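You operate a simulated robot arm through the tools that you are given. There is no shell and no other tool. Be economical: measure what you need, move in short steps, check, and stop when the job is done.

You are at the controls of a simulated robot arm. One attempt, no reset.

## Task
Tidy away the tins, the label roll and the black marker.
Fine: blue tin stacked on the green tin, roll in the grey pot; black cup to the arrow, marker in it.

It is judged by the outcome, as a careful person would: the job done as asked, and still so three seconds after it is handed in. It fails if anything else is knocked over, pushed out of place, dropped, spilled or broken.

## Robot
A 7-joint arm with a two-finger parallel gripper, fixed in place. Base frame: the origin is at the foot of the arm, x ahead of it, y to its left, z up; the work surface is at about z = -0.001. Units: m, degrees, N and s.
With the tool pointing down near the work surface it reaches from about 0.24 to 0.62 m from the base axis. Its first joint turns from -66.0 to 66.0 degrees. Payload 2.6 kg.
The tool frame sits at the grasp point between the pads (the TCP): z along the fingers, y along the line on which they close. The tips reach 0.03 m beyond it. Largest opening 0.094 m; finger width 0.028, thickness 0.01; the body of the gripper, 0.05 by 0.096 m, starts 0.055 m behind the TCP.
Orientation is told as [roll, pitch, yaw] about the base's x, y, z axes, in that order, counted from this pose: with the fingers straight down and closing along the base's y, the tool's x points along the base's -x, its y along +y and its z along -z.

## Interface
- The arm moves only by the tool apply_moves. Its argument "rows" is a list that holds one entry, the list of rows, each a list of 7 numbers: the shift along the tool's x, y, z in m, then the turn, a rotation vector about the tool's x, y, z in degrees, then the opening, from 0 (shut) to 1 (fully open). In form: [[[tx, ty, tz, wx, wy, wz, gripper], ...]]. A call has 1 to 10 rows; each row is the pose to reach, as a shift and turn from the pose commanded when the call began, along the tool's axes at that moment. Each row takes 0.2 s and may step no farther than 0.05 m and 8.6 degrees from the row before; otherwise, or with a gripper value out of range, the whole call is refused. Where a pose cannot be reached the arm comes as near as it can. A force on the tool above 70 N (or 10 N above the force at the start of the call, whichever is more), or a blocked arm, ends the call early, and 0.2 s more pass. The fingers move at their own pace (about 0.072 m/s each) and stop on an object; they squeeze with about 22 N. The grip force told is the motor's: it shows also when the fingers shut on nothing. Time passes only in rows, and 0.2 s behind the last, so rows that repeat a pose let the fingers close. The reply holds the time, the measured pose of the TCP, the force on the tool along the base axes, the opening and the grip force, in the units named above and with some noise, and new pictures: "show" is both (left out), scene, wrist or none.
- Cameras (640 x 400 px; columns grow to the right, rows downward): "scene" is fixed at [0.0541, 0.4398, 0.5696]; the picture's right is [-0.73, -0.69, 0.00], its down [-0.31, 0.33, -0.89] and it looks along [0.61, -0.65, -0.46] (base axes); focal length 344 px, centre (320, 200). "wrist" rides on the gripper at [0.076, 0.014, -0.102] in the tool frame; the picture's right is [-0.18, 0.98, 0.00], its down [-0.75, -0.14, -0.64] and it looks along [-0.63, -0.12, 0.77] (tool axes); focal length 243 px, centre (320, 200). There is no depth. A picture from a camera that has moved, and an enlarged one, comes with that camera's place and axes in the base frame and with its lens. The place of the scene camera against the robot may be out by one fixed shift of up to 0.018 m in any direction.
- enlarge(camera, box): a new picture of the part [left, top, right, bottom] of that camera's present view, enlarged. It takes no simulated time.
- finish_job(): hands the job in; it is judged then, once.

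Work in short steps. Places have to be worked out from the pictures, the camera data and where the tool is seen: move nearer, look again, correct. Check each grasp and each placing, and mend what went wrong. You have 120 turns and 200 pictures in all, those below and enlarged ones among them. Open the gripper and draw the arm clear of the work before you hand the job in, unless the task says otherwise; then end with one line.

The tools are called after ">>>" by a JSON object that holds its "method" and its "body". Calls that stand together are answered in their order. apply_moves: Moves the arm, as the interface text tells. Its arguments: {"type":"object","properties":{"rows":{"type":"array"},"show":{"type":"string","enum":["both","scene","wrist","none"]}},"required":["rows"]} The other tools are called the same way: enlarge (camera, box) takes an enlarged picture of a part of a camera's view; finish_job () hands the job in.

At the start:

```text
time_s: 0.0
eef_pos: [0.361, -0.0601, 0.403]
orientation: [0.1, 0.0, 0.0]
wrist_force: [0.2, -0.5, 0.5]
gripper_width: 0.0939
grasp_force: 0.0
```

scene: 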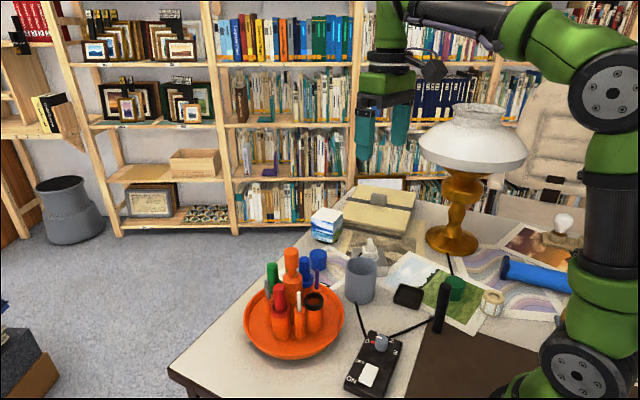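
wrist: 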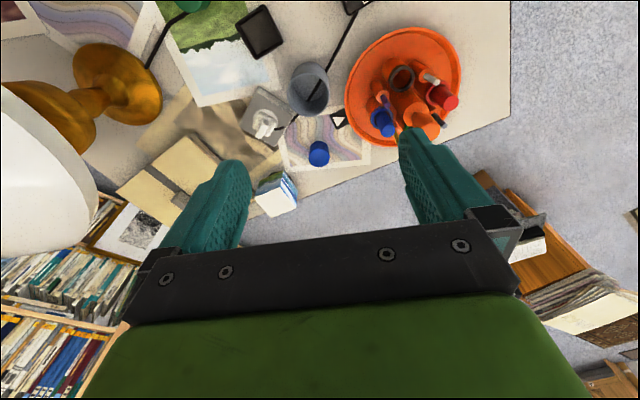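

I enlarge both views first, to identify the tins, roll, pot, cup, marker and arrow.

>>> {"method": "enlarge", "body": {"camera": "scene", "box": [220, 180, 420, 305]}}

>>> {"method": "enlarge", "body": {"camera": "scene", "box": [340, 240, 580, 390]}}

>>> {"method": "enlarge", "body": {"camera": "scene", "box": [220, 270, 420, 395]}}

>>> {"method": "enlarge", "body": {"camera": "wrist", "box": [230, 0, 480, 160]}}

```text
3.20 times, centred on (320, 242) of scene
camera zoom: at [0.0541, 0.4398, 0.5696], right [-0.73, -0.69, 0.0], down [-0.31, 0.33, -0.89], along [0.61, -0.65, -0.46], focal length 1102 px, centre (320, 64)
```

zoom: 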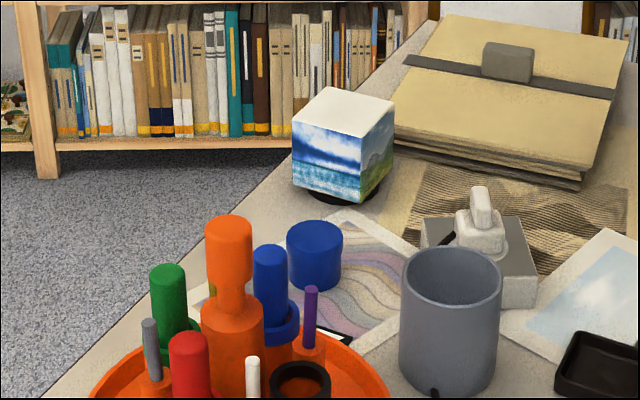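

```text
2.67 times, centred on (460, 315) of scene
camera zoom: at [0.0541, 0.4398, 0.5696], right [-0.73, -0.69, 0.0], down [-0.31, 0.33, -0.89], along [0.61, -0.65, -0.46], focal length 919 px, centre (-53, -107)
```

zoom: 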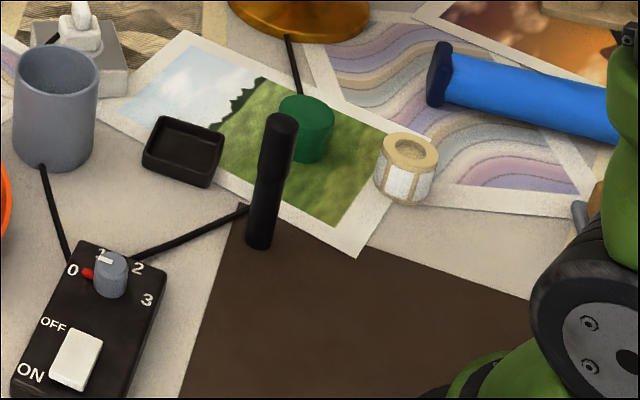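

```text
3.20 times, centred on (320, 332) of scene
camera zoom: at [0.0541, 0.4398, 0.5696], right [-0.73, -0.69, 0.0], down [-0.31, 0.33, -0.89], along [0.61, -0.65, -0.46], focal length 1102 px, centre (320, -224)
```

zoom: 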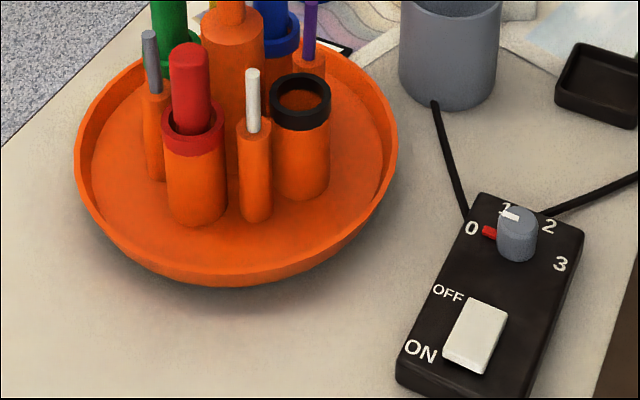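

```text
2.50 times, centred on (355, 80) of wrist
camera zoom: at [0.2848, -0.0462, 0.5063], right [0.18, 0.98, 0.0], down [0.75, -0.14, 0.64], along [0.63, -0.12, -0.77], focal length 606 px, centre (232, 500)
```

zoom: 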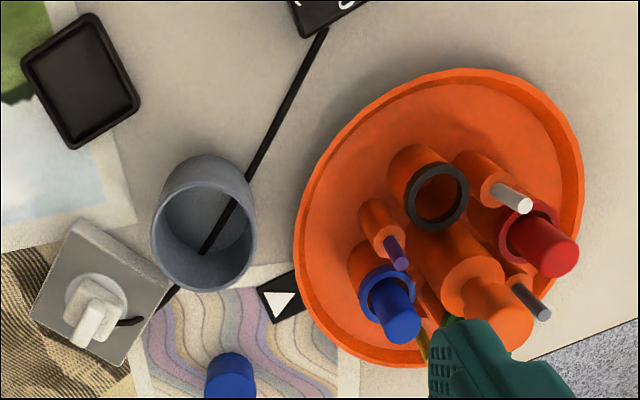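

The black cup belongs to the orange carousel, with an arrow plate beside it. My estimates: carousel centre about (0.457, 0.08), blue cup currently at the arrow, so it needs about +90° of turn. I shift sideways for a second view to get heights.

>>> {"method": "apply_moves", "body": {"rows": [[[0.01, 0.045, 0, 0, 0, 0, 1], [0.02, 0.09, 0, 0, 0, 0, 1], [0.03, 0.13, 0, 0, 0, 0, 1]]], "show": "wrist"}}

```text
time_s: 0.8
eef_pos: [0.3304, 0.0705, 0.4041]
orientation: [0.0, 0.1, -0.1]
wrist_force: [-0.6, 0.7, -0.3]
gripper_width: 0.0942
grasp_force: 0.1
camera wrist: at [0.2544, 0.0845, 0.5065], right [0.19, 0.98, 0.0], down [0.75, -0.14, 0.64], along [0.63, -0.12, -0.77], focal length 243 px, centre (320, 200)
```

wrist: 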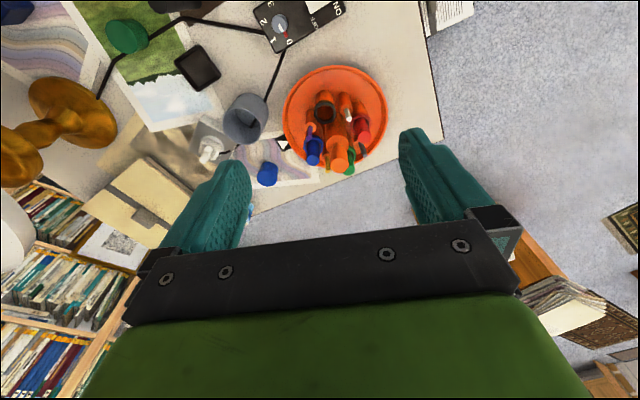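

>>> {"method": "enlarge", "body": {"camera": "wrist", "box": [260, 55, 400, 185]}}

>>> {"method": "enlarge", "body": {"camera": "wrist", "box": [160, 70, 320, 200]}}

```text
3.08 times, centred on (330, 120) of wrist
camera zoom: at [0.2544, 0.0845, 0.5065], right [0.19, 0.98, 0.0], down [0.75, -0.14, 0.64], along [0.63, -0.12, -0.77], focal length 746 px, centre (289, 446)
```

zoom: 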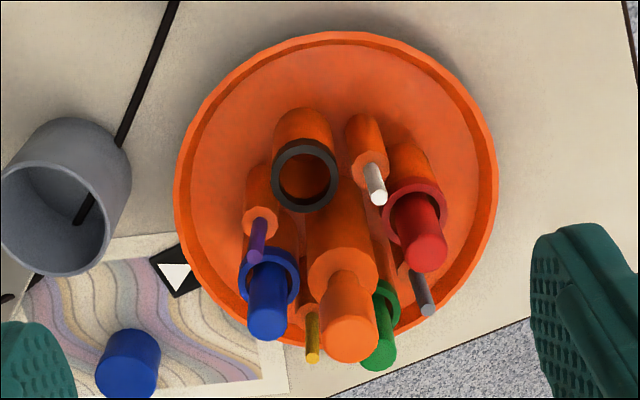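

```text
3.08 times, centred on (240, 135) of wrist
camera zoom: at [0.2544, 0.0845, 0.5065], right [0.19, 0.98, 0.0], down [0.75, -0.14, 0.64], along [0.63, -0.12, -0.77], focal length 746 px, centre (566, 400)
```

zoom: 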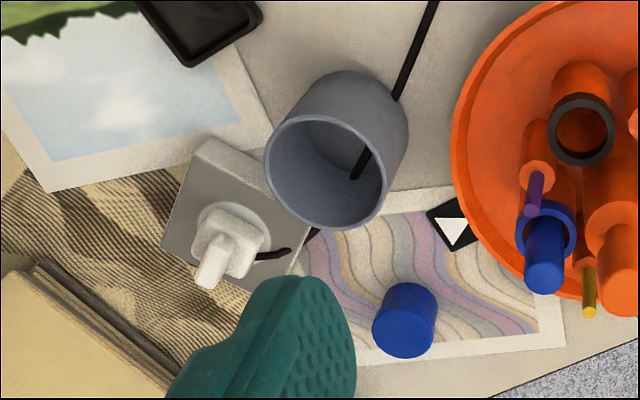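

Triangulating both views: knob centre about (0.455, 0.079), top z≈0.174, marker tops ≈0.135, black rim at (0.406, 0.066, 0.079). I go above the knob with yaw −45° so I can turn it +90°.

>>> {"method": "apply_moves", "body": {"rows": [[[-0.021, 0.001, 0.024, 0, 0, 7.5, 1], [-0.042, 0.003, 0.048, 0, 0, 15, 1], [-0.062, 0.004, 0.072, 0, 0, 22.5, 1], [-0.083, 0.006, 0.096, 0, 0, 30, 1], [-0.104, 0.007, 0.12, 0, 0, 37.5, 1], [-0.125, 0.0085, 0.144, 0, 0, 45, 1]]]}}

```text
time_s: 2.2
eef_pos: [0.4588, 0.0797, 0.2598]
orientation: [0.2, -0.1, -45.1]
wrist_force: [0.2, -0.7, -0.8]
gripper_width: 0.094
grasp_force: 0.0
camera wrist: at [0.4136, 0.1423, 0.3621], right [0.83, 0.56, 0.0], down [0.43, -0.63, 0.64], along [0.36, -0.53, -0.77], focal length 243 px, centre (320, 200)
```

scene: 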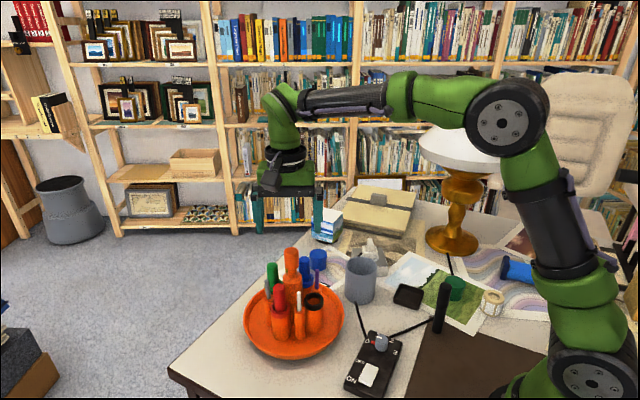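
wrist: 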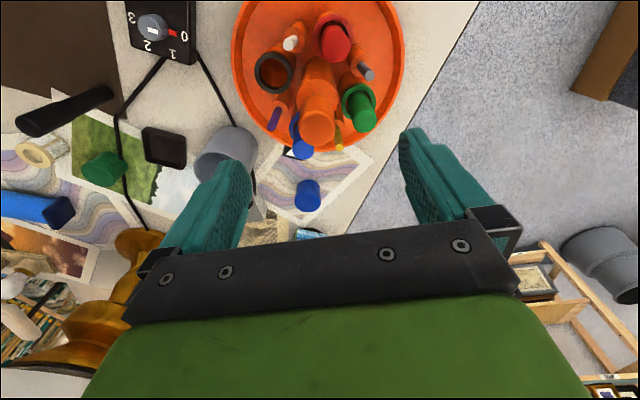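

Knob is centred between the fingers within a few mm. I lower to z≈0.172 (tips 0.142, above the marker caps) and close.

>>> {"method": "apply_moves", "body": {"rows": [[[-0.001, -0.003, 0.04, 0, 0, 0, 1], [-0.001, -0.003, 0.075, 0, 0, 0, 1], [-0.001, -0.003, 0.088, 0, 0, 0, 1]]]}}

```text
time_s: 3.0
eef_pos: [0.4544, 0.0756, 0.1715]
orientation: [0.0, 0.1, -45.1]
wrist_force: [-0.4, -0.1, -0.7]
gripper_width: 0.0938
grasp_force: 0.1
camera wrist: at [0.4113, 0.1397, 0.274], right [0.83, 0.56, 0.0], down [0.43, -0.63, 0.64], along [0.36, -0.53, -0.77], focal length 243 px, centre (320, 200)
```

scene: 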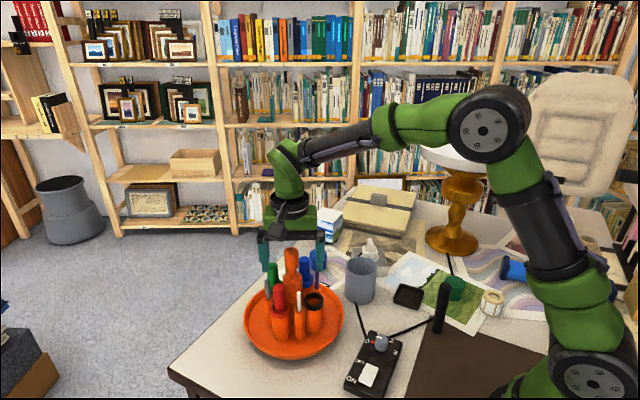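
wrist: 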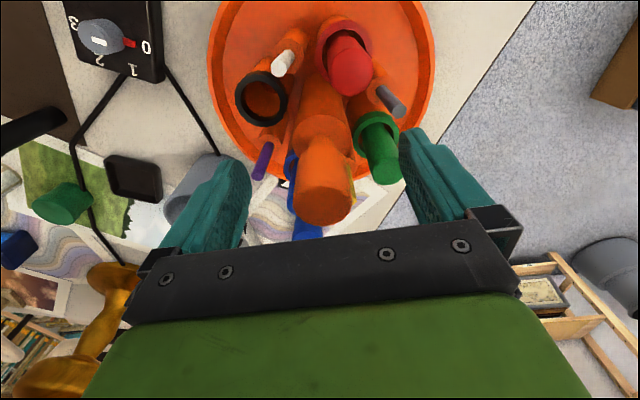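

Combining the last two views, the knob top is at z≈0.188 and I'm centred to about 3 mm. I raise 10 mm for clearance over the green cap, then close on the knob.

>>> {"method": "apply_moves", "body": {"rows": [[[0, 0, -0.01, 0, 0, 0, 1], [0, 0, -0.01, 0, 0, 0, 0.5], [0, 0, -0.01, 0, 0, 0, 0.2], [0, 0, -0.01, 0, 0, 0, 0], [0, 0, -0.01, 0, 0, 0, 0]]]}}

```text
time_s: 4.2
eef_pos: [0.4558, 0.0767, 0.1825]
orientation: [0.3, -0.1, -44.7]
wrist_force: [24.0, 13.4, -6.1]
gripper_width: 0.0283
grasp_force: 44.9
camera wrist: at [0.4114, 0.1404, 0.2846], right [0.82, 0.57, 0.01], down [0.43, -0.63, 0.64], along [0.37, -0.53, -0.77], focal length 243 px, centre (320, 200)
```

scene: 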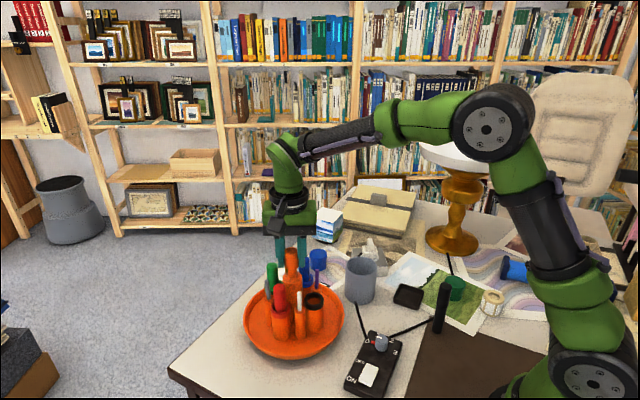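
wrist: 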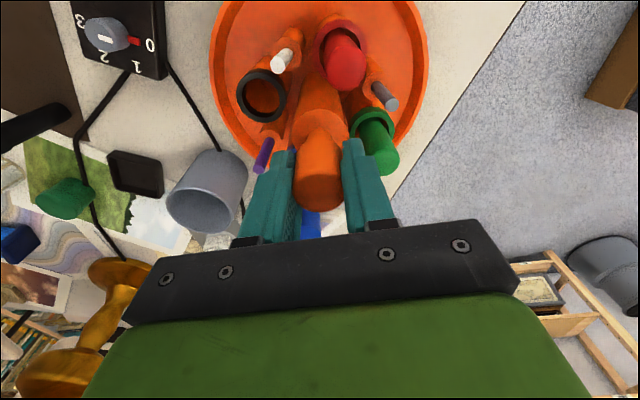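

Knob gripped (28 mm), with a side load of about 27 N, so the knob sits ~2 mm to the tool's +y. I relieve that and begin the turn toward +yaw, 40° first.

>>> {"method": "apply_moves", "body": {"rows": [[[0, 0.0025, 0, 0, 0, 0, 0], [0, 0.0025, 0, 0, 0, -8, 0], [0, 0.0025, 0, 0, 0, -16, 0], [0, 0.0025, 0, 0, 0, -24, 0], [0, 0.0025, 0, 0, 0, -32, 0], [0, 0.0025, 0, 0, 0, -40, 0]]]}}

```text
time_s: 5.6
eef_pos: [0.4572, 0.0772, 0.1823]
orientation: [0.2, 0.1, -5.0]
wrist_force: [-13.5, 5.9, 15.8]
gripper_width: 0.0287
grasp_force: 44.9
camera wrist: at [0.3817, 0.0981, 0.2848], right [0.27, 0.96, 0.0], down [0.74, -0.21, 0.64], along [0.62, -0.17, -0.77], focal length 243 px, centre (320, 200)
```

scene: 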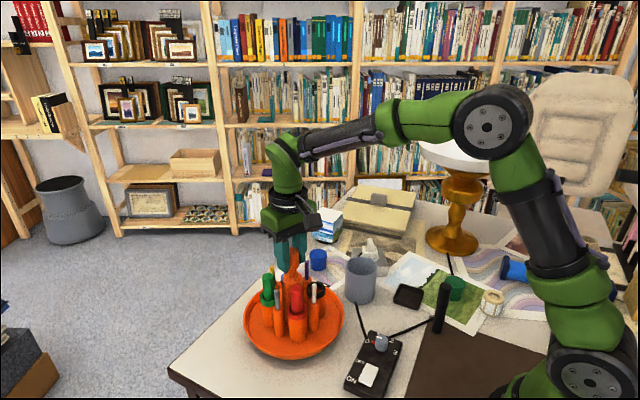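
wrist: 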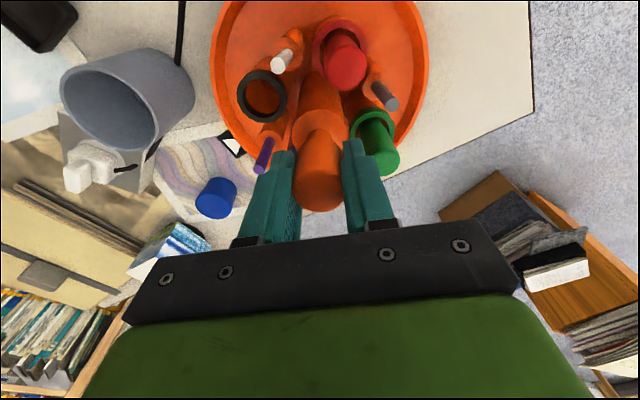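

The carousel turns with the gripper. I continue the remaining 50°.

>>> {"method": "apply_moves", "body": {"rows": [[[0, 0, 0, 0, 0, -8, 0], [0, 0, 0, 0, 0, -16, 0], [0, 0, 0, 0, 0, -24, 0], [0, 0, 0, 0, 0, -32, 0], [0, 0, 0, 0, 0, -40, 0], [0, 0, 0, 0, 0, -46, 0], [0, 0, 0, 0, 0, -50, 0]]]}}

```text
time_s: 7.2
eef_pos: [0.4563, 0.0789, 0.1816]
orientation: [0.3, -0.1, 45.1]
wrist_force: [-16.0, 16.2, 10.4]
gripper_width: 0.0288
grasp_force: 45.1
camera wrist: at [0.3922, 0.0343, 0.2846], right [-0.57, 0.82, 0.0], down [0.63, 0.43, 0.64], along [0.53, 0.37, -0.77], focal length 243 px, centre (320, 200)
```

scene: 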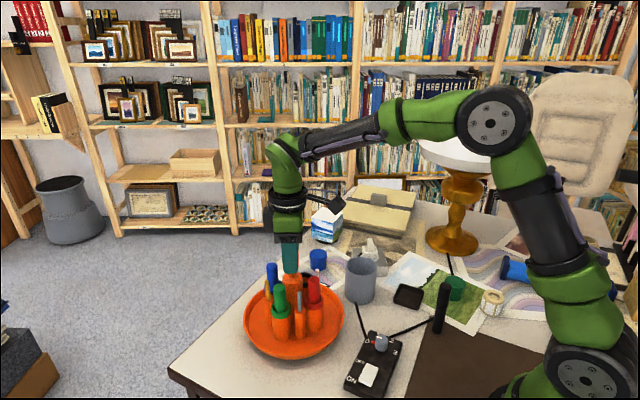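
wrist: 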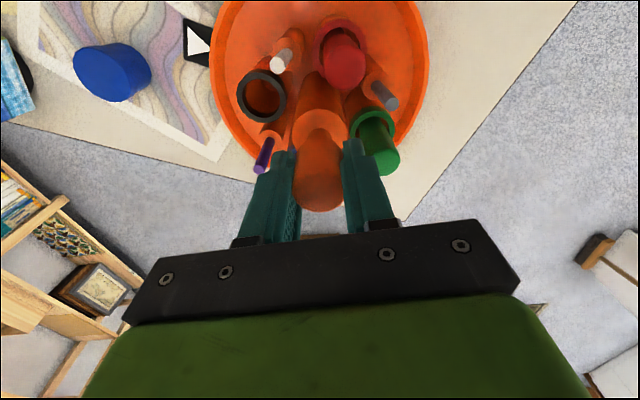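

Arrow is at −74° from the centre and the black cup now at −73°: aligned. I open, rise, and look.

>>> {"method": "apply_moves", "body": {"rows": [[[0, 0, 0, 0, 0, 0, 0.3], [0, 0, 0, 0, 0, 0, 0.6], [0, 0, 0, 0, 0, 0, 0.6], [0, 0, -0.045, 0, 0, 0, 0.6], [0, 0, -0.09, 0, 0, 0, 0.6]]]}}

```text
time_s: 8.4
eef_pos: [0.4565, 0.0779, 0.2727]
orientation: [0.0, -0.1, 44.9]
wrist_force: [-1.1, -0.2, 0.3]
gripper_width: 0.0564
grasp_force: 0.0
camera wrist: at [0.3919, 0.0337, 0.3747], right [-0.56, 0.83, 0.0], down [0.63, 0.43, 0.64], along [0.53, 0.36, -0.77], focal length 243 px, centre (320, 200)
```

scene: 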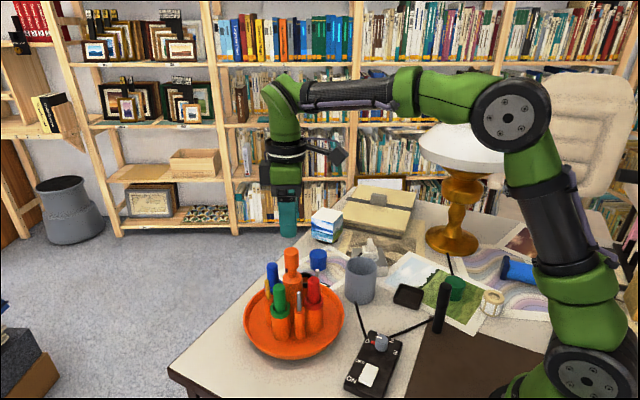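
wrist: 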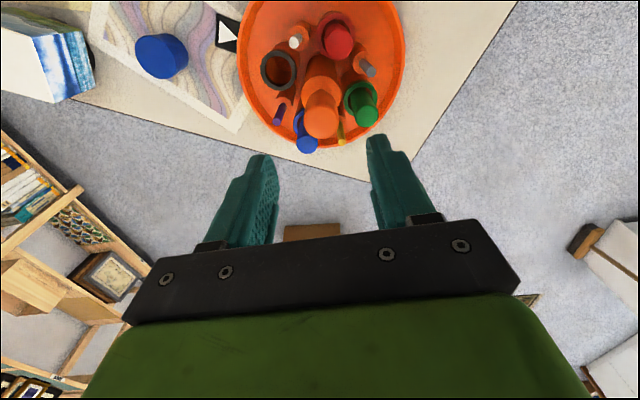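

Carousel done. Next the blue tin, at roughly (0.55, −0.10); I move near it with yaw 0 for a closer look.

>>> {"method": "apply_moves", "body": {"rows": [[[0.0146, -0.025, 0.0, 0, 0, 7.5, 1], [0.0292, -0.05, 0.0, 0, 0, 15, 1], [0.0438, -0.075, 0.0, 0, 0, 22.5, 1], [0.0585, -0.1, 0.0, 0, 0, 30, 1], [0.0731, -0.125, 0.01, 0, 0, 37.5, 1], [0.0877, -0.15, 0.02, 0, 0, 45, 1]]]}}

```text
time_s: 9.8
eef_pos: [0.4998, -0.0906, 0.2535]
orientation: [0.1, 0.0, -0.1]
wrist_force: [-0.5, -0.7, -0.3]
gripper_width: 0.0939
grasp_force: 0.0
camera wrist: at [0.4233, -0.0768, 0.3546], right [0.19, 0.98, 0.0], down [0.75, -0.14, 0.64], along [0.63, -0.12, -0.77], focal length 243 px, centre (320, 200)
```

scene: 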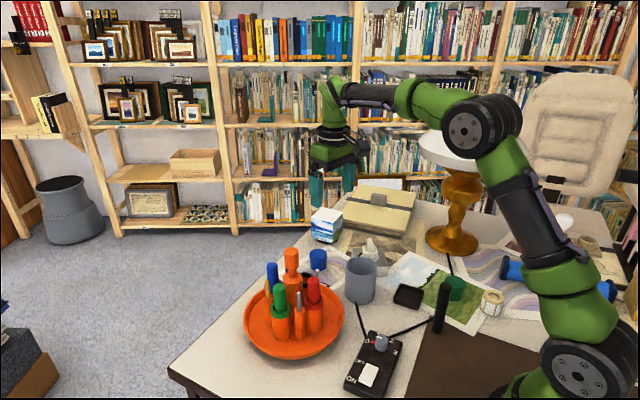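
wrist: 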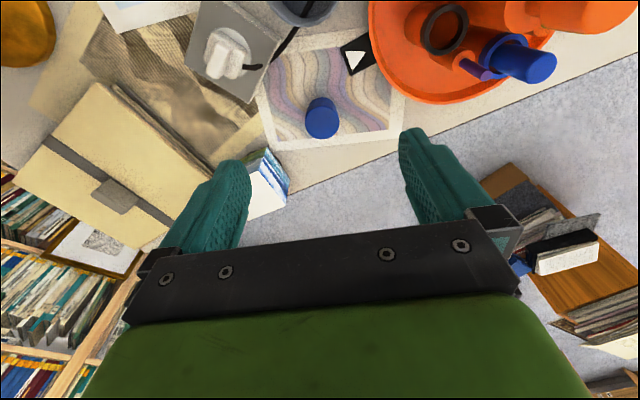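

Tin appears at about (0.550, −0.100), ~46 mm wide, ~37 mm high. I descend to z≈0.11 above it and recheck.

>>> {"method": "apply_moves", "body": {"rows": [[[-0.025, -0.005, 0.035, 0, 0, 0, 1], [-0.048, -0.009, 0.075, 0, 0, 0, 1], [-0.048, -0.009, 0.115, 0, 0, 0, 1], [-0.048, -0.009, 0.145, 0, 0, 0, 1]]]}}

```text
time_s: 10.8
eef_pos: [0.5482, -0.1004, 0.1055]
orientation: [0.0, -0.1, -0.1]
wrist_force: [0.1, -0.2, 0.2]
gripper_width: 0.0939
grasp_force: 0.0
camera wrist: at [0.4722, -0.0858, 0.2084], right [0.19, 0.98, 0.0], down [0.75, -0.14, 0.64], along [0.63, -0.12, -0.77], focal length 243 px, centre (320, 200)
```

scene: 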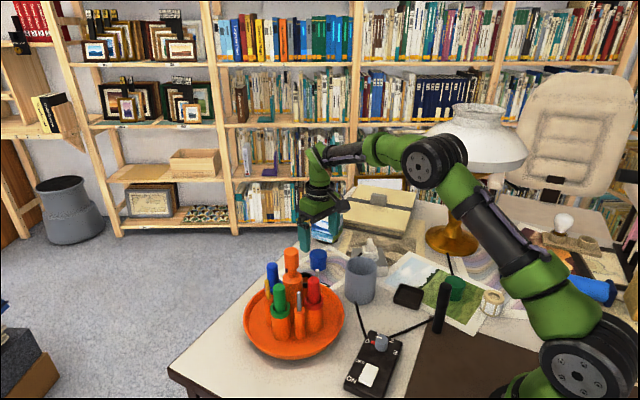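
wrist: 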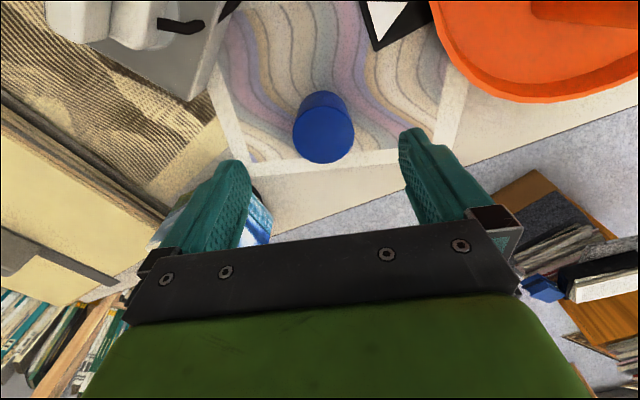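

Refined centre (0.553, −0.098), height ≈0.031. I lower to TCP z≈0.035 and close.

>>> {"method": "apply_moves", "body": {"rows": [[[-0.005, 0.002, 0.04, 0, 0, 0, 1], [-0.005, 0.002, 0.06, 0, 0, 0, 1], [-0.005, 0.002, 0.07, 0, 0, 0, 1], [-0.005, 0.002, 0.07, 0, 0, 0, 0.6], [-0.005, 0.002, 0.07, 0, 0, 0, 0.3], [-0.005, 0.002, 0.07, 0, 0, 0, 0.3], [-0.005, 0.002, 0.07, 0, 0, 0, 0.3]]]}}

```text
time_s: 12.4
eef_pos: [0.5528, -0.0965, 0.0363]
orientation: [0.1, 0.0, 0.0]
wrist_force: [0.0, 0.6, -0.5]
gripper_width: 0.0461
grasp_force: 22.2
camera wrist: at [0.4773, -0.0838, 0.1394], right [0.18, 0.98, 0.0], down [0.75, -0.14, 0.64], along [0.63, -0.12, -0.77], focal length 243 px, centre (320, 200)
```

scene: 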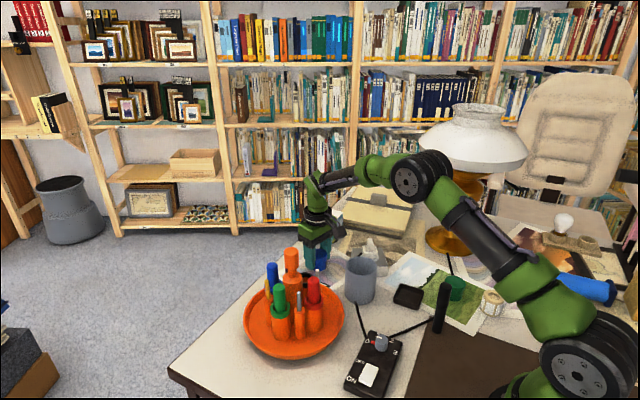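
wrist: 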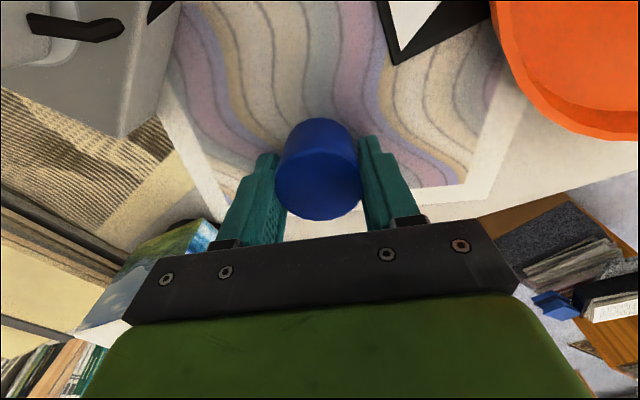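

Blue tin is held (46 mm, 22 N). I lift straight up to z≈0.25 and verify.

>>> {"method": "apply_moves", "body": {"rows": [[[0, 0, -0.03, 0, 0, 0, 0.3], [0, 0, -0.075, 0, 0, 0, 0.3], [0, 0, -0.12, 0, 0, 0, 0.3], [0, 0, -0.165, 0, 0, 0, 0.3], [0, 0, -0.214, 0, 0, 0, 0.3]]], "show": "wrist"}}

>>> {"method": "apply_moves", "body": {"rows": [[[0.043, -0.015, 0, 0, 0, 5.7, 0.3], [0.086, -0.03, 0, 0, 0, 11.4, 0.3], [0.13, -0.045, 0, 0, 0, 17.1, 0.3], [0.173, -0.06, 0, 0, 0, 22.8, 0.3], [0.216, -0.075, 0, 0, 0, 28.5, 0.3], [0.26, -0.09, 0, 0, 0, 34.2, 0.3], [0.303, -0.104, 0, 0, 0, 40, 0.3]]]}}

```text
time_s: 13.6
eef_pos: [0.5535, -0.0976, 0.2526]
orientation: [0.2, 0.0, 0.0]
wrist_force: [-0.6, 0.1, 0.5]
gripper_width: 0.0459
grasp_force: 21.8
camera wrist: at [0.4768, -0.0837, 0.3544], right [0.18, 0.98, 0.0], down [0.75, -0.14, 0.64], along [0.63, -0.12, -0.77], focal length 243 px, centre (320, 200)
```

wrist: 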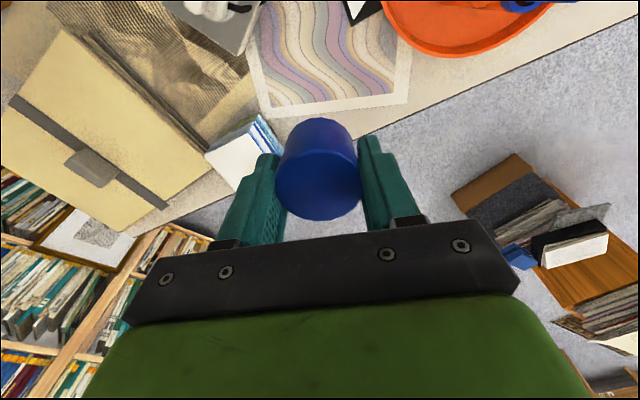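

```text
time_s: 15.2
eef_pos: [0.2484, -0.2022, 0.2507]
orientation: [0.1, 0.0, -40.2]
wrist_force: [0.6, -1.2, -0.4]
gripper_width: 0.0456
grasp_force: 22.3
camera wrist: at [0.1993, -0.1418, 0.3529], right [0.77, 0.63, 0.0], down [0.49, -0.59, 0.64], along [0.41, -0.5, -0.77], focal length 243 px, centre (320, 200)
```

scene: 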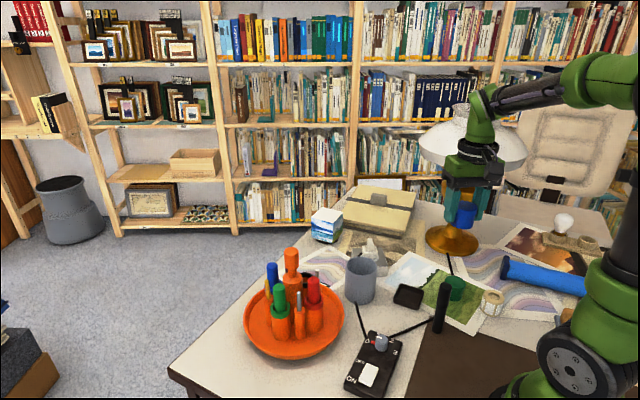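
wrist: 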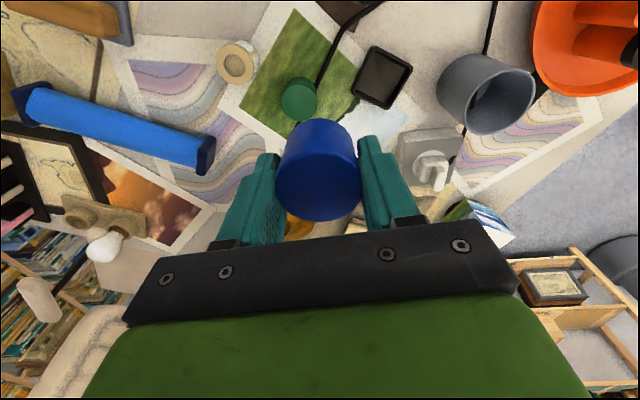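

Tin held. Green tin estimated near (0.245, −0.243). I enlarge to refine.

>>> {"method": "enlarge", "body": {"camera": "wrist", "box": [240, 50, 400, 150]}}

>>> {"method": "enlarge", "body": {"camera": "scene", "box": [400, 180, 560, 340]}}

```text
4.00 times, centred on (320, 100) of wrist
camera zoom: at [0.1993, -0.1418, 0.3529], right [0.77, 0.63, 0.0], down [0.49, -0.59, 0.64], along [0.41, -0.5, -0.77], focal length 970 px, centre (320, 600)
```

zoom: 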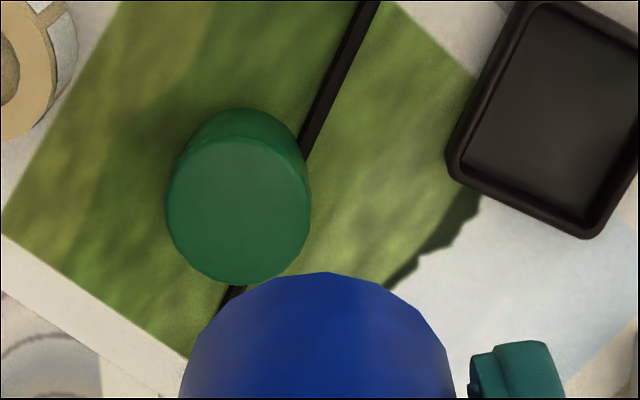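

```text
2.50 times, centred on (480, 260) of scene
camera zoom: at [0.0541, 0.4398, 0.5696], right [-0.73, -0.69, 0.0], down [-0.31, 0.33, -0.89], along [0.61, -0.65, -0.46], focal length 861 px, centre (-80, 50)
```

zoom: 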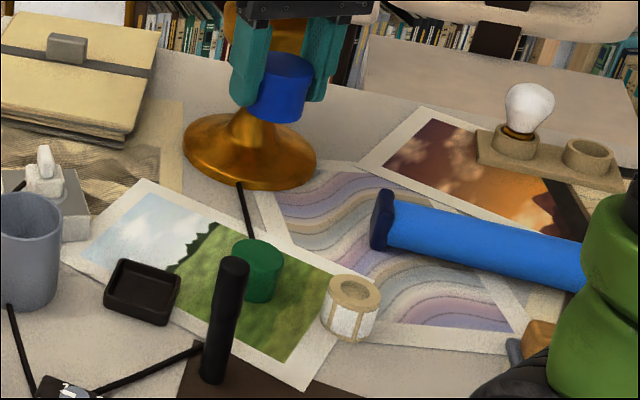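

Green tin centre refined to (0.244, −0.238), height ≈0.034. I move over it and down to z≈0.11, then check alignment.

>>> {"method": "apply_moves", "body": {"rows": [[[-0.01, -0.015, 0.02, 0, 0, 0, 0.3], [-0.019, -0.031, 0.04, 0, 0, 0, 0.3], [-0.019, -0.031, 0.08, 0, 0, 0, 0.3], [-0.019, -0.031, 0.12, 0, 0, 0, 0.3], [-0.019, -0.031, 0.14, 0, 0, 0, 0.3]]]}}

>>> {"method": "enlarge", "body": {"camera": "scene", "box": [400, 200, 520, 320]}}

>>> {"method": "enlarge", "body": {"camera": "wrist", "box": [220, 80, 420, 240]}}

```text
time_s: 16.4
eef_pos: [0.2443, -0.2377, 0.1098]
orientation: [0.2, -0.1, -40.1]
wrist_force: [-0.1, -0.5, -0.2]
gripper_width: 0.0458
grasp_force: 22.4
camera wrist: at [0.1951, -0.178, 0.2125], right [0.77, 0.63, 0.0], down [0.48, -0.59, 0.64], along [0.41, -0.5, -0.77], focal length 243 px, centre (320, 200)
```

scene: 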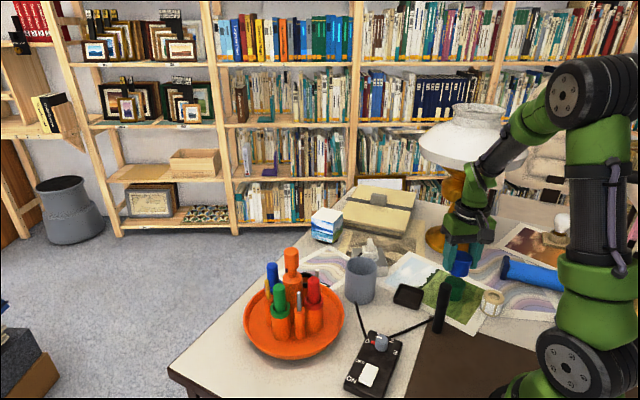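
wrist: 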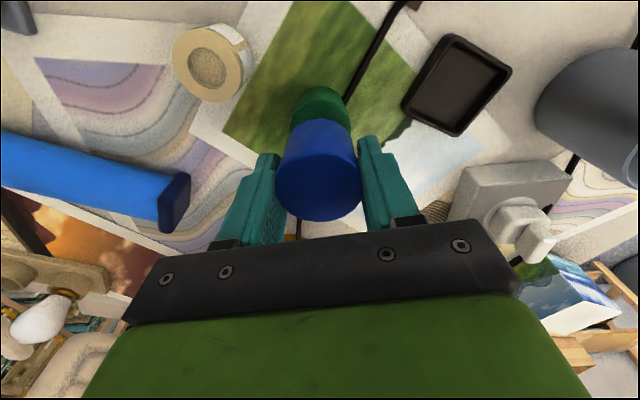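

```text
3.33 times, centred on (460, 260) of scene
camera zoom: at [0.0541, 0.4398, 0.5696], right [-0.73, -0.69, 0.0], down [-0.31, 0.33, -0.89], along [0.61, -0.65, -0.46], focal length 1148 px, centre (-147, 0)
```

zoom: 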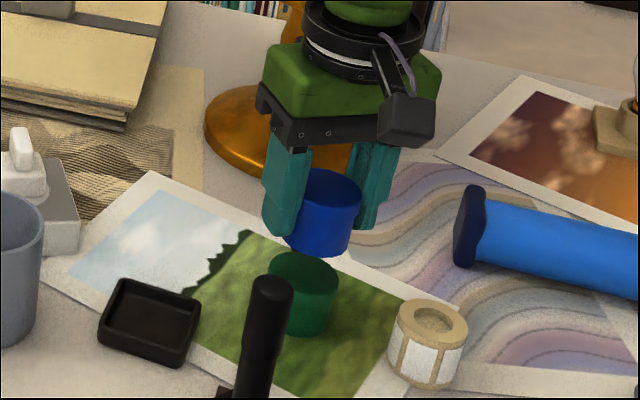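

```text
2.50 times, centred on (320, 160) of wrist
camera zoom: at [0.1951, -0.178, 0.2125], right [0.77, 0.63, 0.0], down [0.48, -0.59, 0.64], along [0.41, -0.5, -0.77], focal length 606 px, centre (320, 300)
```

zoom: 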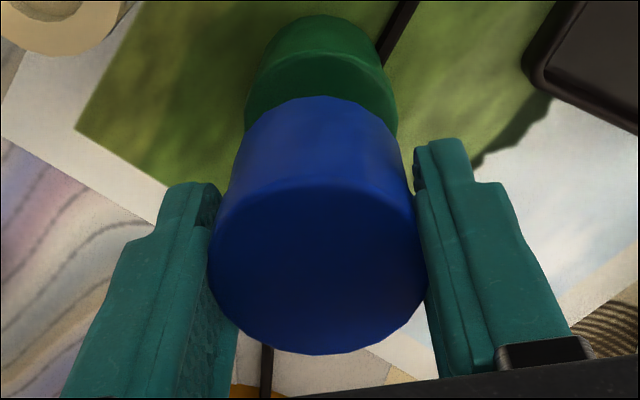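

Alignment between tins is within ~2 mm. I lower to near contact (TCP ≈0.072).

>>> {"method": "apply_moves", "body": {"rows": [[[-0.0015, 0.0005, 0.02, 0, 0, 0, 0.3], [-0.0015, 0.0005, 0.03, 0, 0, 0, 0.3], [-0.0015, 0.0005, 0.035, 0, 0, 0, 0.3], [-0.0015, 0.0005, 0.037, 0, 0, 0, 0.3]]], "show": "none"}}

>>> {"method": "enlarge", "body": {"camera": "scene", "box": [420, 230, 500, 310]}}

```text
time_s: 17.4
eef_pos: [0.248, -0.2386, 0.0738]
orientation: [0.1, -0.1, -40.1]
wrist_force: [-3.1, 2.5, 18.3]
gripper_width: 0.0464
grasp_force: 22.0
```

```text
5.00 times, centred on (460, 270) of scene
camera zoom: at [0.054, 0.4398, 0.5695], right [-0.73, -0.69, 0.0], down [-0.31, 0.33, -0.89], along [0.61, -0.65, -0.46], focal length 1722 px, centre (-380, -150)
```

zoom: 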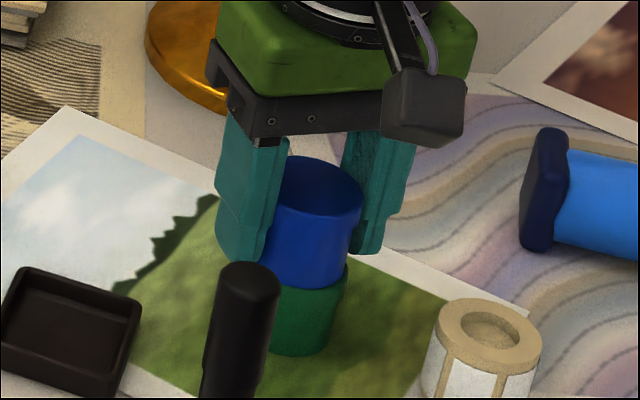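

Contact at 18 N and the tins look aligned. I ease up 1 mm, open, and rise straight up.

>>> {"method": "apply_moves", "body": {"rows": [[[0, 0, -0.001, 0, 0, 0, 0.3], [0, 0, -0.001, 0, 0, 0, 0.5], [0, 0, -0.001, 0, 0, 0, 0.8], [0, 0, -0.001, 0, 0, 0, 0.8], [0, 0, -0.03, 0, 0, 0, 0.8], [0, 0, -0.07, 0, 0, 0, 0.8], [0, 0, -0.12, 0, 0, 0, 0.8]]]}}

>>> {"method": "enlarge", "body": {"camera": "scene", "box": [400, 240, 520, 340]}}

```text
time_s: 19.0
eef_pos: [0.2469, -0.2383, 0.1942]
orientation: [0.1, -0.1, -40.1]
wrist_force: [-0.7, -0.2, -0.6]
gripper_width: 0.0753
grasp_force: 0.0
camera wrist: at [0.198, -0.1784, 0.2963], right [0.77, 0.63, 0.0], down [0.49, -0.59, 0.64], along [0.41, -0.5, -0.77], focal length 243 px, centre (320, 200)
```

scene: 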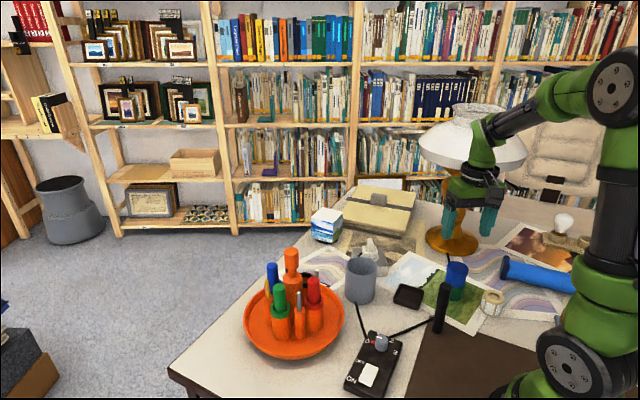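
wrist: 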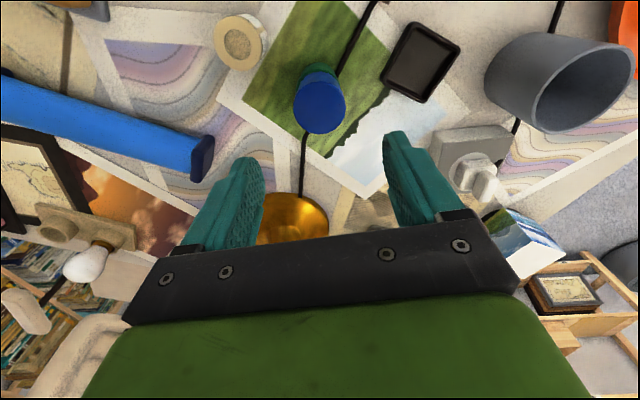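

```text
4.00 times, centred on (460, 290) of scene
camera zoom: at [0.0541, 0.4398, 0.5696], right [-0.73, -0.69, 0.0], down [-0.31, 0.33, -0.89], along [0.61, -0.65, -0.46], focal length 1378 px, centre (-240, -160)
```

zoom: 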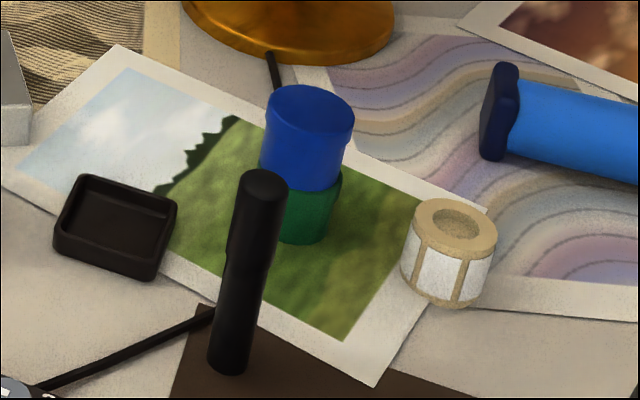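

Tins stacked neatly. The label roll is near (0.161, −0.246); I move above it at z≈0.15 to refine.

>>> {"method": "apply_moves", "body": {"rows": [[[0.02, -0.02, 0, 0, 0, 0, 0.8], [0.04, -0.04, 0.01, 0, 0, 0, 0.8], [0.06, -0.06, 0.03, 0, 0, 0, 0.8], [0.06, -0.06, 0.044, 0, 0, 0, 0.8]]]}}

>>> {"method": "enlarge", "body": {"camera": "wrist", "box": [240, 60, 400, 190]}}

```text
time_s: 20.0
eef_pos: [0.1613, -0.2451, 0.1486]
orientation: [0.1, 0.0, -39.9]
wrist_force: [0.4, -0.2, 0.3]
gripper_width: 0.0752
grasp_force: 0.1
camera wrist: at [0.113, -0.1859, 0.2517], right [0.77, 0.63, 0.0], down [0.49, -0.59, 0.64], along [0.41, -0.5, -0.77], focal length 243 px, centre (320, 200)
```

scene: 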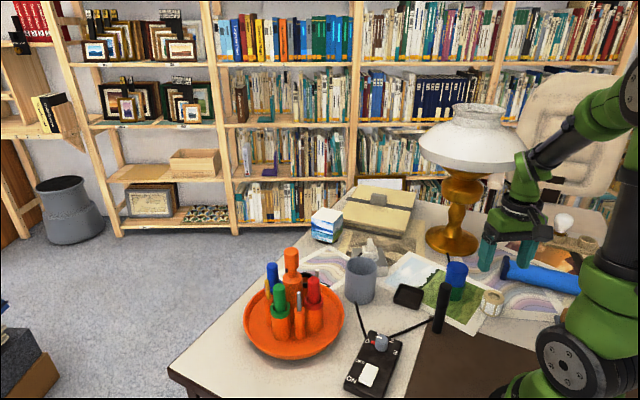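
wrist: 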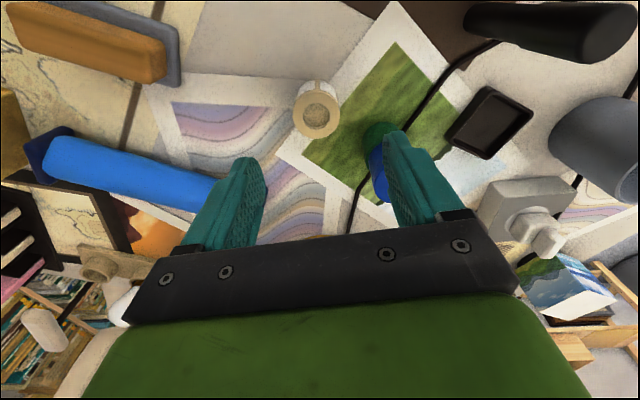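

```text
3.08 times, centred on (320, 125) of wrist
camera zoom: at [0.113, -0.1859, 0.2517], right [0.77, 0.63, 0.0], down [0.49, -0.59, 0.64], along [0.41, -0.5, -0.77], focal length 746 px, centre (320, 431)
```

zoom: 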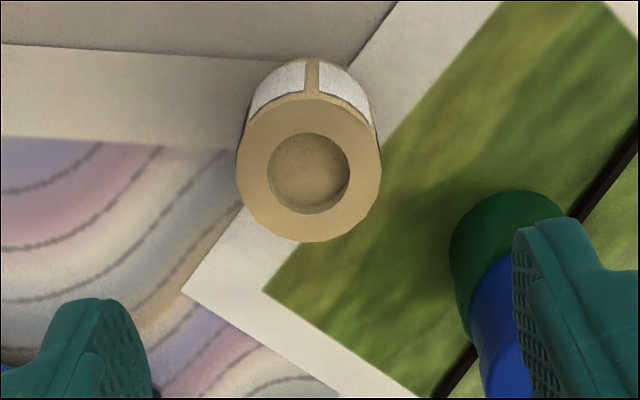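

Roll: centre (0.161, −0.250), Ø≈42 mm, height ≈39 mm. As the pot is narrow, I grip only the top ~14 mm (TCP z≈0.055).

>>> {"method": "apply_moves", "body": {"rows": [[[-0.0025, -0.004, 0.04, 0, 0, 0, 0.8], [-0.0025, -0.004, 0.075, 0, 0, 0, 0.8], [-0.0025, -0.004, 0.093, 0, 0, 0, 0.8], [-0.0025, -0.004, 0.093, 0, 0, 0, 0.5], [-0.0025, -0.004, 0.093, 0, 0, 0, 0.3], [-0.0025, -0.004, 0.093, 0, 0, 0, 0.3], [-0.0025, -0.004, 0.093, 0, 0, 0, 0.3]]]}}

>>> {"method": "enlarge", "body": {"camera": "scene", "box": [400, 220, 560, 340]}}

```text
time_s: 21.6
eef_pos: [0.1614, -0.2501, 0.056]
orientation: [0.2, 0.0, -40.0]
wrist_force: [-0.4, -1.2, 0.2]
gripper_width: 0.0405
grasp_force: 21.8
camera wrist: at [0.1124, -0.1912, 0.1594], right [0.77, 0.63, 0.0], down [0.49, -0.59, 0.64], along [0.41, -0.5, -0.77], focal length 243 px, centre (320, 200)
```

scene: 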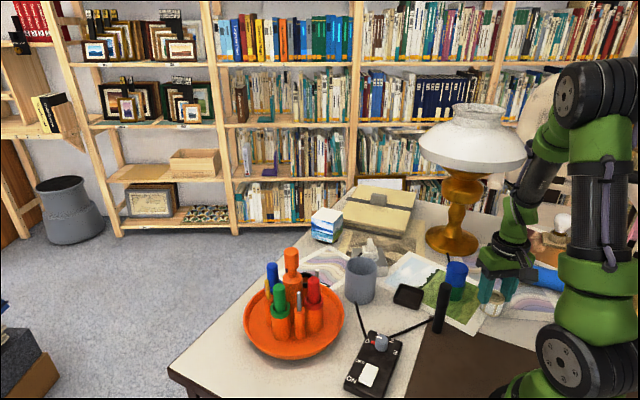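
wrist: 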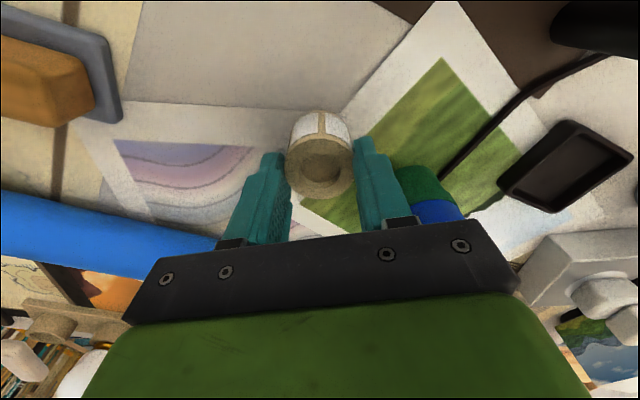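

```text
3.33 times, centred on (480, 280) of scene
camera zoom: at [0.0541, 0.4398, 0.5696], right [-0.73, -0.69, 0.0], down [-0.31, 0.33, -0.89], along [0.61, -0.65, -0.46], focal length 1148 px, centre (-213, -67)
```

zoom: 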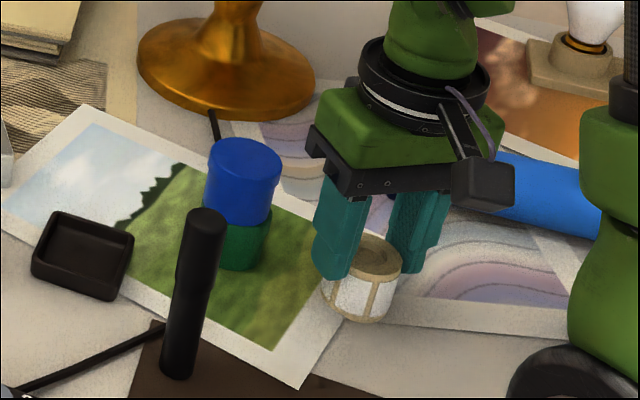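

Roll gripped at 40.5 mm. I lift straight up, then carry it toward the pot at z≈0.26.

>>> {"method": "apply_moves", "body": {"rows": [[[0, 0, -0.03, 0, 0, 0, 0.3], [0, 0, -0.08, 0, 0, 0, 0.3], [0, 0, -0.13, 0, 0, 0, 0.3], [0, 0, -0.17, 0, 0, 0, 0.3], [0, 0, -0.204, 0, 0, 0, 0.3]]], "show": "none"}}

>>> {"method": "apply_moves", "body": {"rows": [[[-0.009, 0.0425, 0, 0, 0, -5.7, 0.3], [-0.018, 0.085, 0, 0, 0, -11.4, 0.3], [-0.027, 0.1275, 0, 0, 0, -17.1, 0.3], [-0.036, 0.17, 0, 0, 0, -22.8, 0.3], [-0.045, 0.2125, 0, 0, 0, -28.5, 0.3], [-0.054, 0.255, 0, 0, 0, -34.2, 0.3], [-0.054, 0.255, 0, 0, 0, -40, 0.3]]]}}

>>> {"method": "enlarge", "body": {"camera": "wrist", "box": [220, 40, 420, 200]}}

```text
time_s: 22.8
eef_pos: [0.1615, -0.2501, 0.2595]
orientation: [0.1, 0.0, -40.0]
wrist_force: [-0.5, -0.3, -0.4]
gripper_width: 0.0405
grasp_force: 21.5
```

```text
time_s: 24.4
eef_pos: [0.3673, -0.0873, 0.2619]
orientation: [0.1, -0.1, 0.1]
wrist_force: [0.2, -0.4, -0.1]
gripper_width: 0.0404
grasp_force: 22.1
camera wrist: at [0.2913, -0.0745, 0.3634], right [0.18, 0.98, 0.0], down [0.75, -0.14, 0.64], along [0.63, -0.12, -0.77], focal length 243 px, centre (320, 200)
```

scene: 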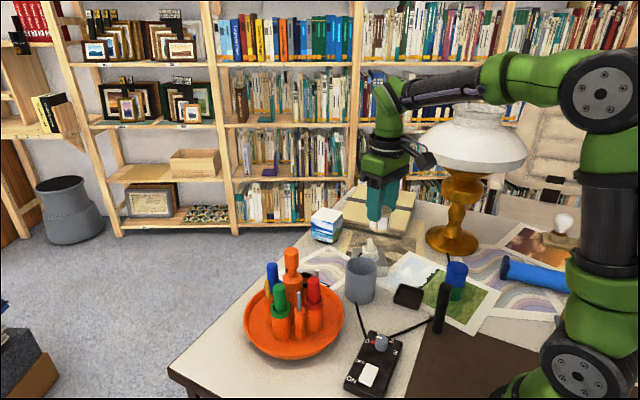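
wrist: 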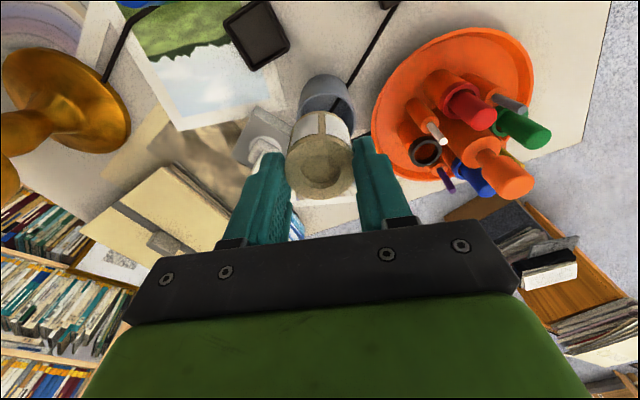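

```text
2.50 times, centred on (320, 120) of wrist
camera zoom: at [0.2913, -0.0745, 0.3634], right [0.18, 0.98, 0.0], down [0.75, -0.14, 0.64], along [0.63, -0.12, -0.77], focal length 606 px, centre (320, 400)
```

zoom: 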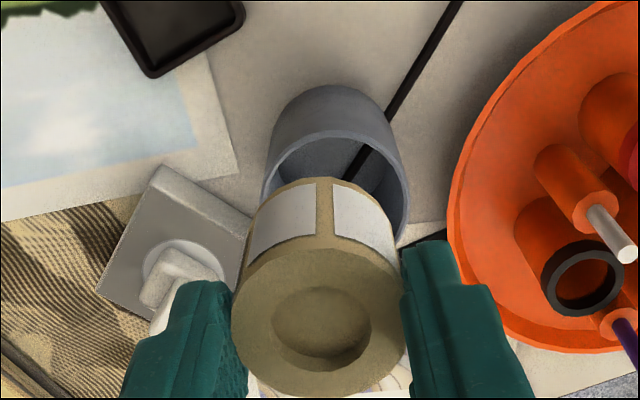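

Pot rim centre ≈(0.4025, −0.086), rim z≈0.089, outer radius ≈35 mm. I move over it and descend to z≈0.165, then check.

>>> {"method": "apply_moves", "body": {"rows": [[[-0.018, 0.001, 0.0, 0, 0, 0, 0.3], [-0.035, 0.001, 0.03, 0, 0, 0, 0.3], [-0.035, 0.001, 0.07, 0, 0, 0, 0.3], [-0.035, 0.001, 0.097, 0, 0, 0, 0.3]]]}}

>>> {"method": "enlarge", "body": {"camera": "wrist", "box": [240, 60, 400, 220]}}

>>> {"method": "enlarge", "body": {"camera": "scene", "box": [310, 200, 430, 320]}}

```text
time_s: 25.4
eef_pos: [0.4037, -0.0888, 0.1652]
orientation: [0.1, -0.1, 0.0]
wrist_force: [-0.4, 0.1, -1.6]
gripper_width: 0.0405
grasp_force: 21.5
camera wrist: at [0.3266, -0.0748, 0.2668], right [0.18, 0.98, 0.0], down [0.75, -0.14, 0.64], along [0.63, -0.12, -0.77], focal length 243 px, centre (320, 200)
```

scene: 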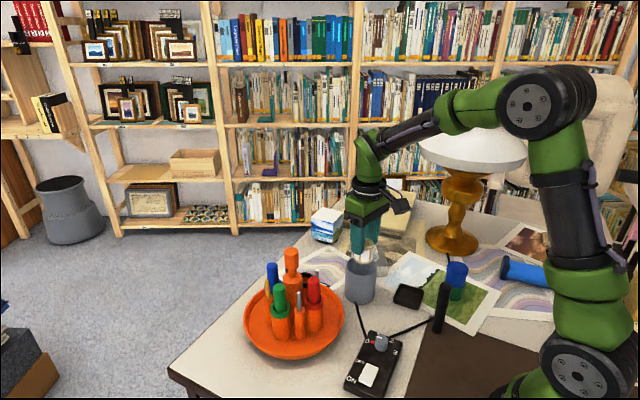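
wrist: 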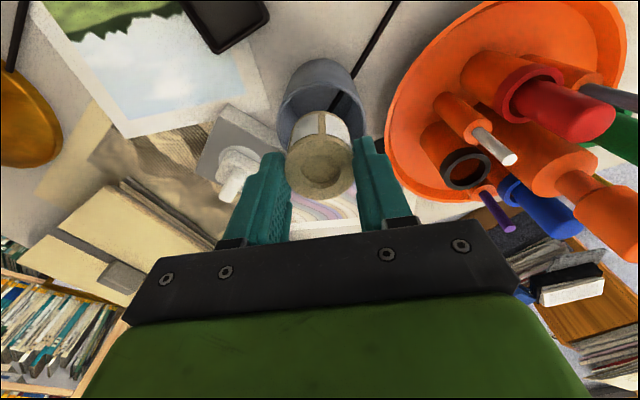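

```text
2.50 times, centred on (320, 140) of wrist
camera zoom: at [0.3266, -0.0748, 0.2668], right [0.18, 0.98, 0.0], down [0.75, -0.14, 0.64], along [0.63, -0.12, -0.77], focal length 606 px, centre (320, 350)
```

zoom: 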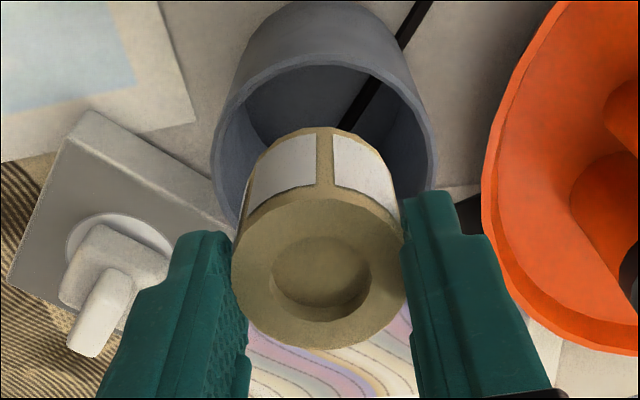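

```text
3.33 times, centred on (370, 260) of scene
camera zoom: at [0.0541, 0.4398, 0.5696], right [-0.73, -0.69, 0.0], down [-0.31, 0.33, -0.89], along [0.61, -0.65, -0.46], focal length 1148 px, centre (153, 0)
```

zoom: 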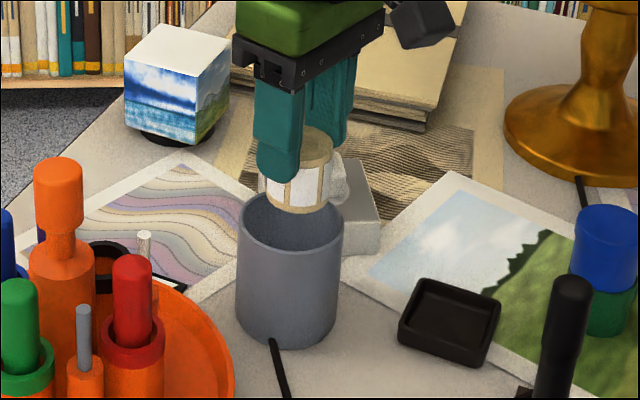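

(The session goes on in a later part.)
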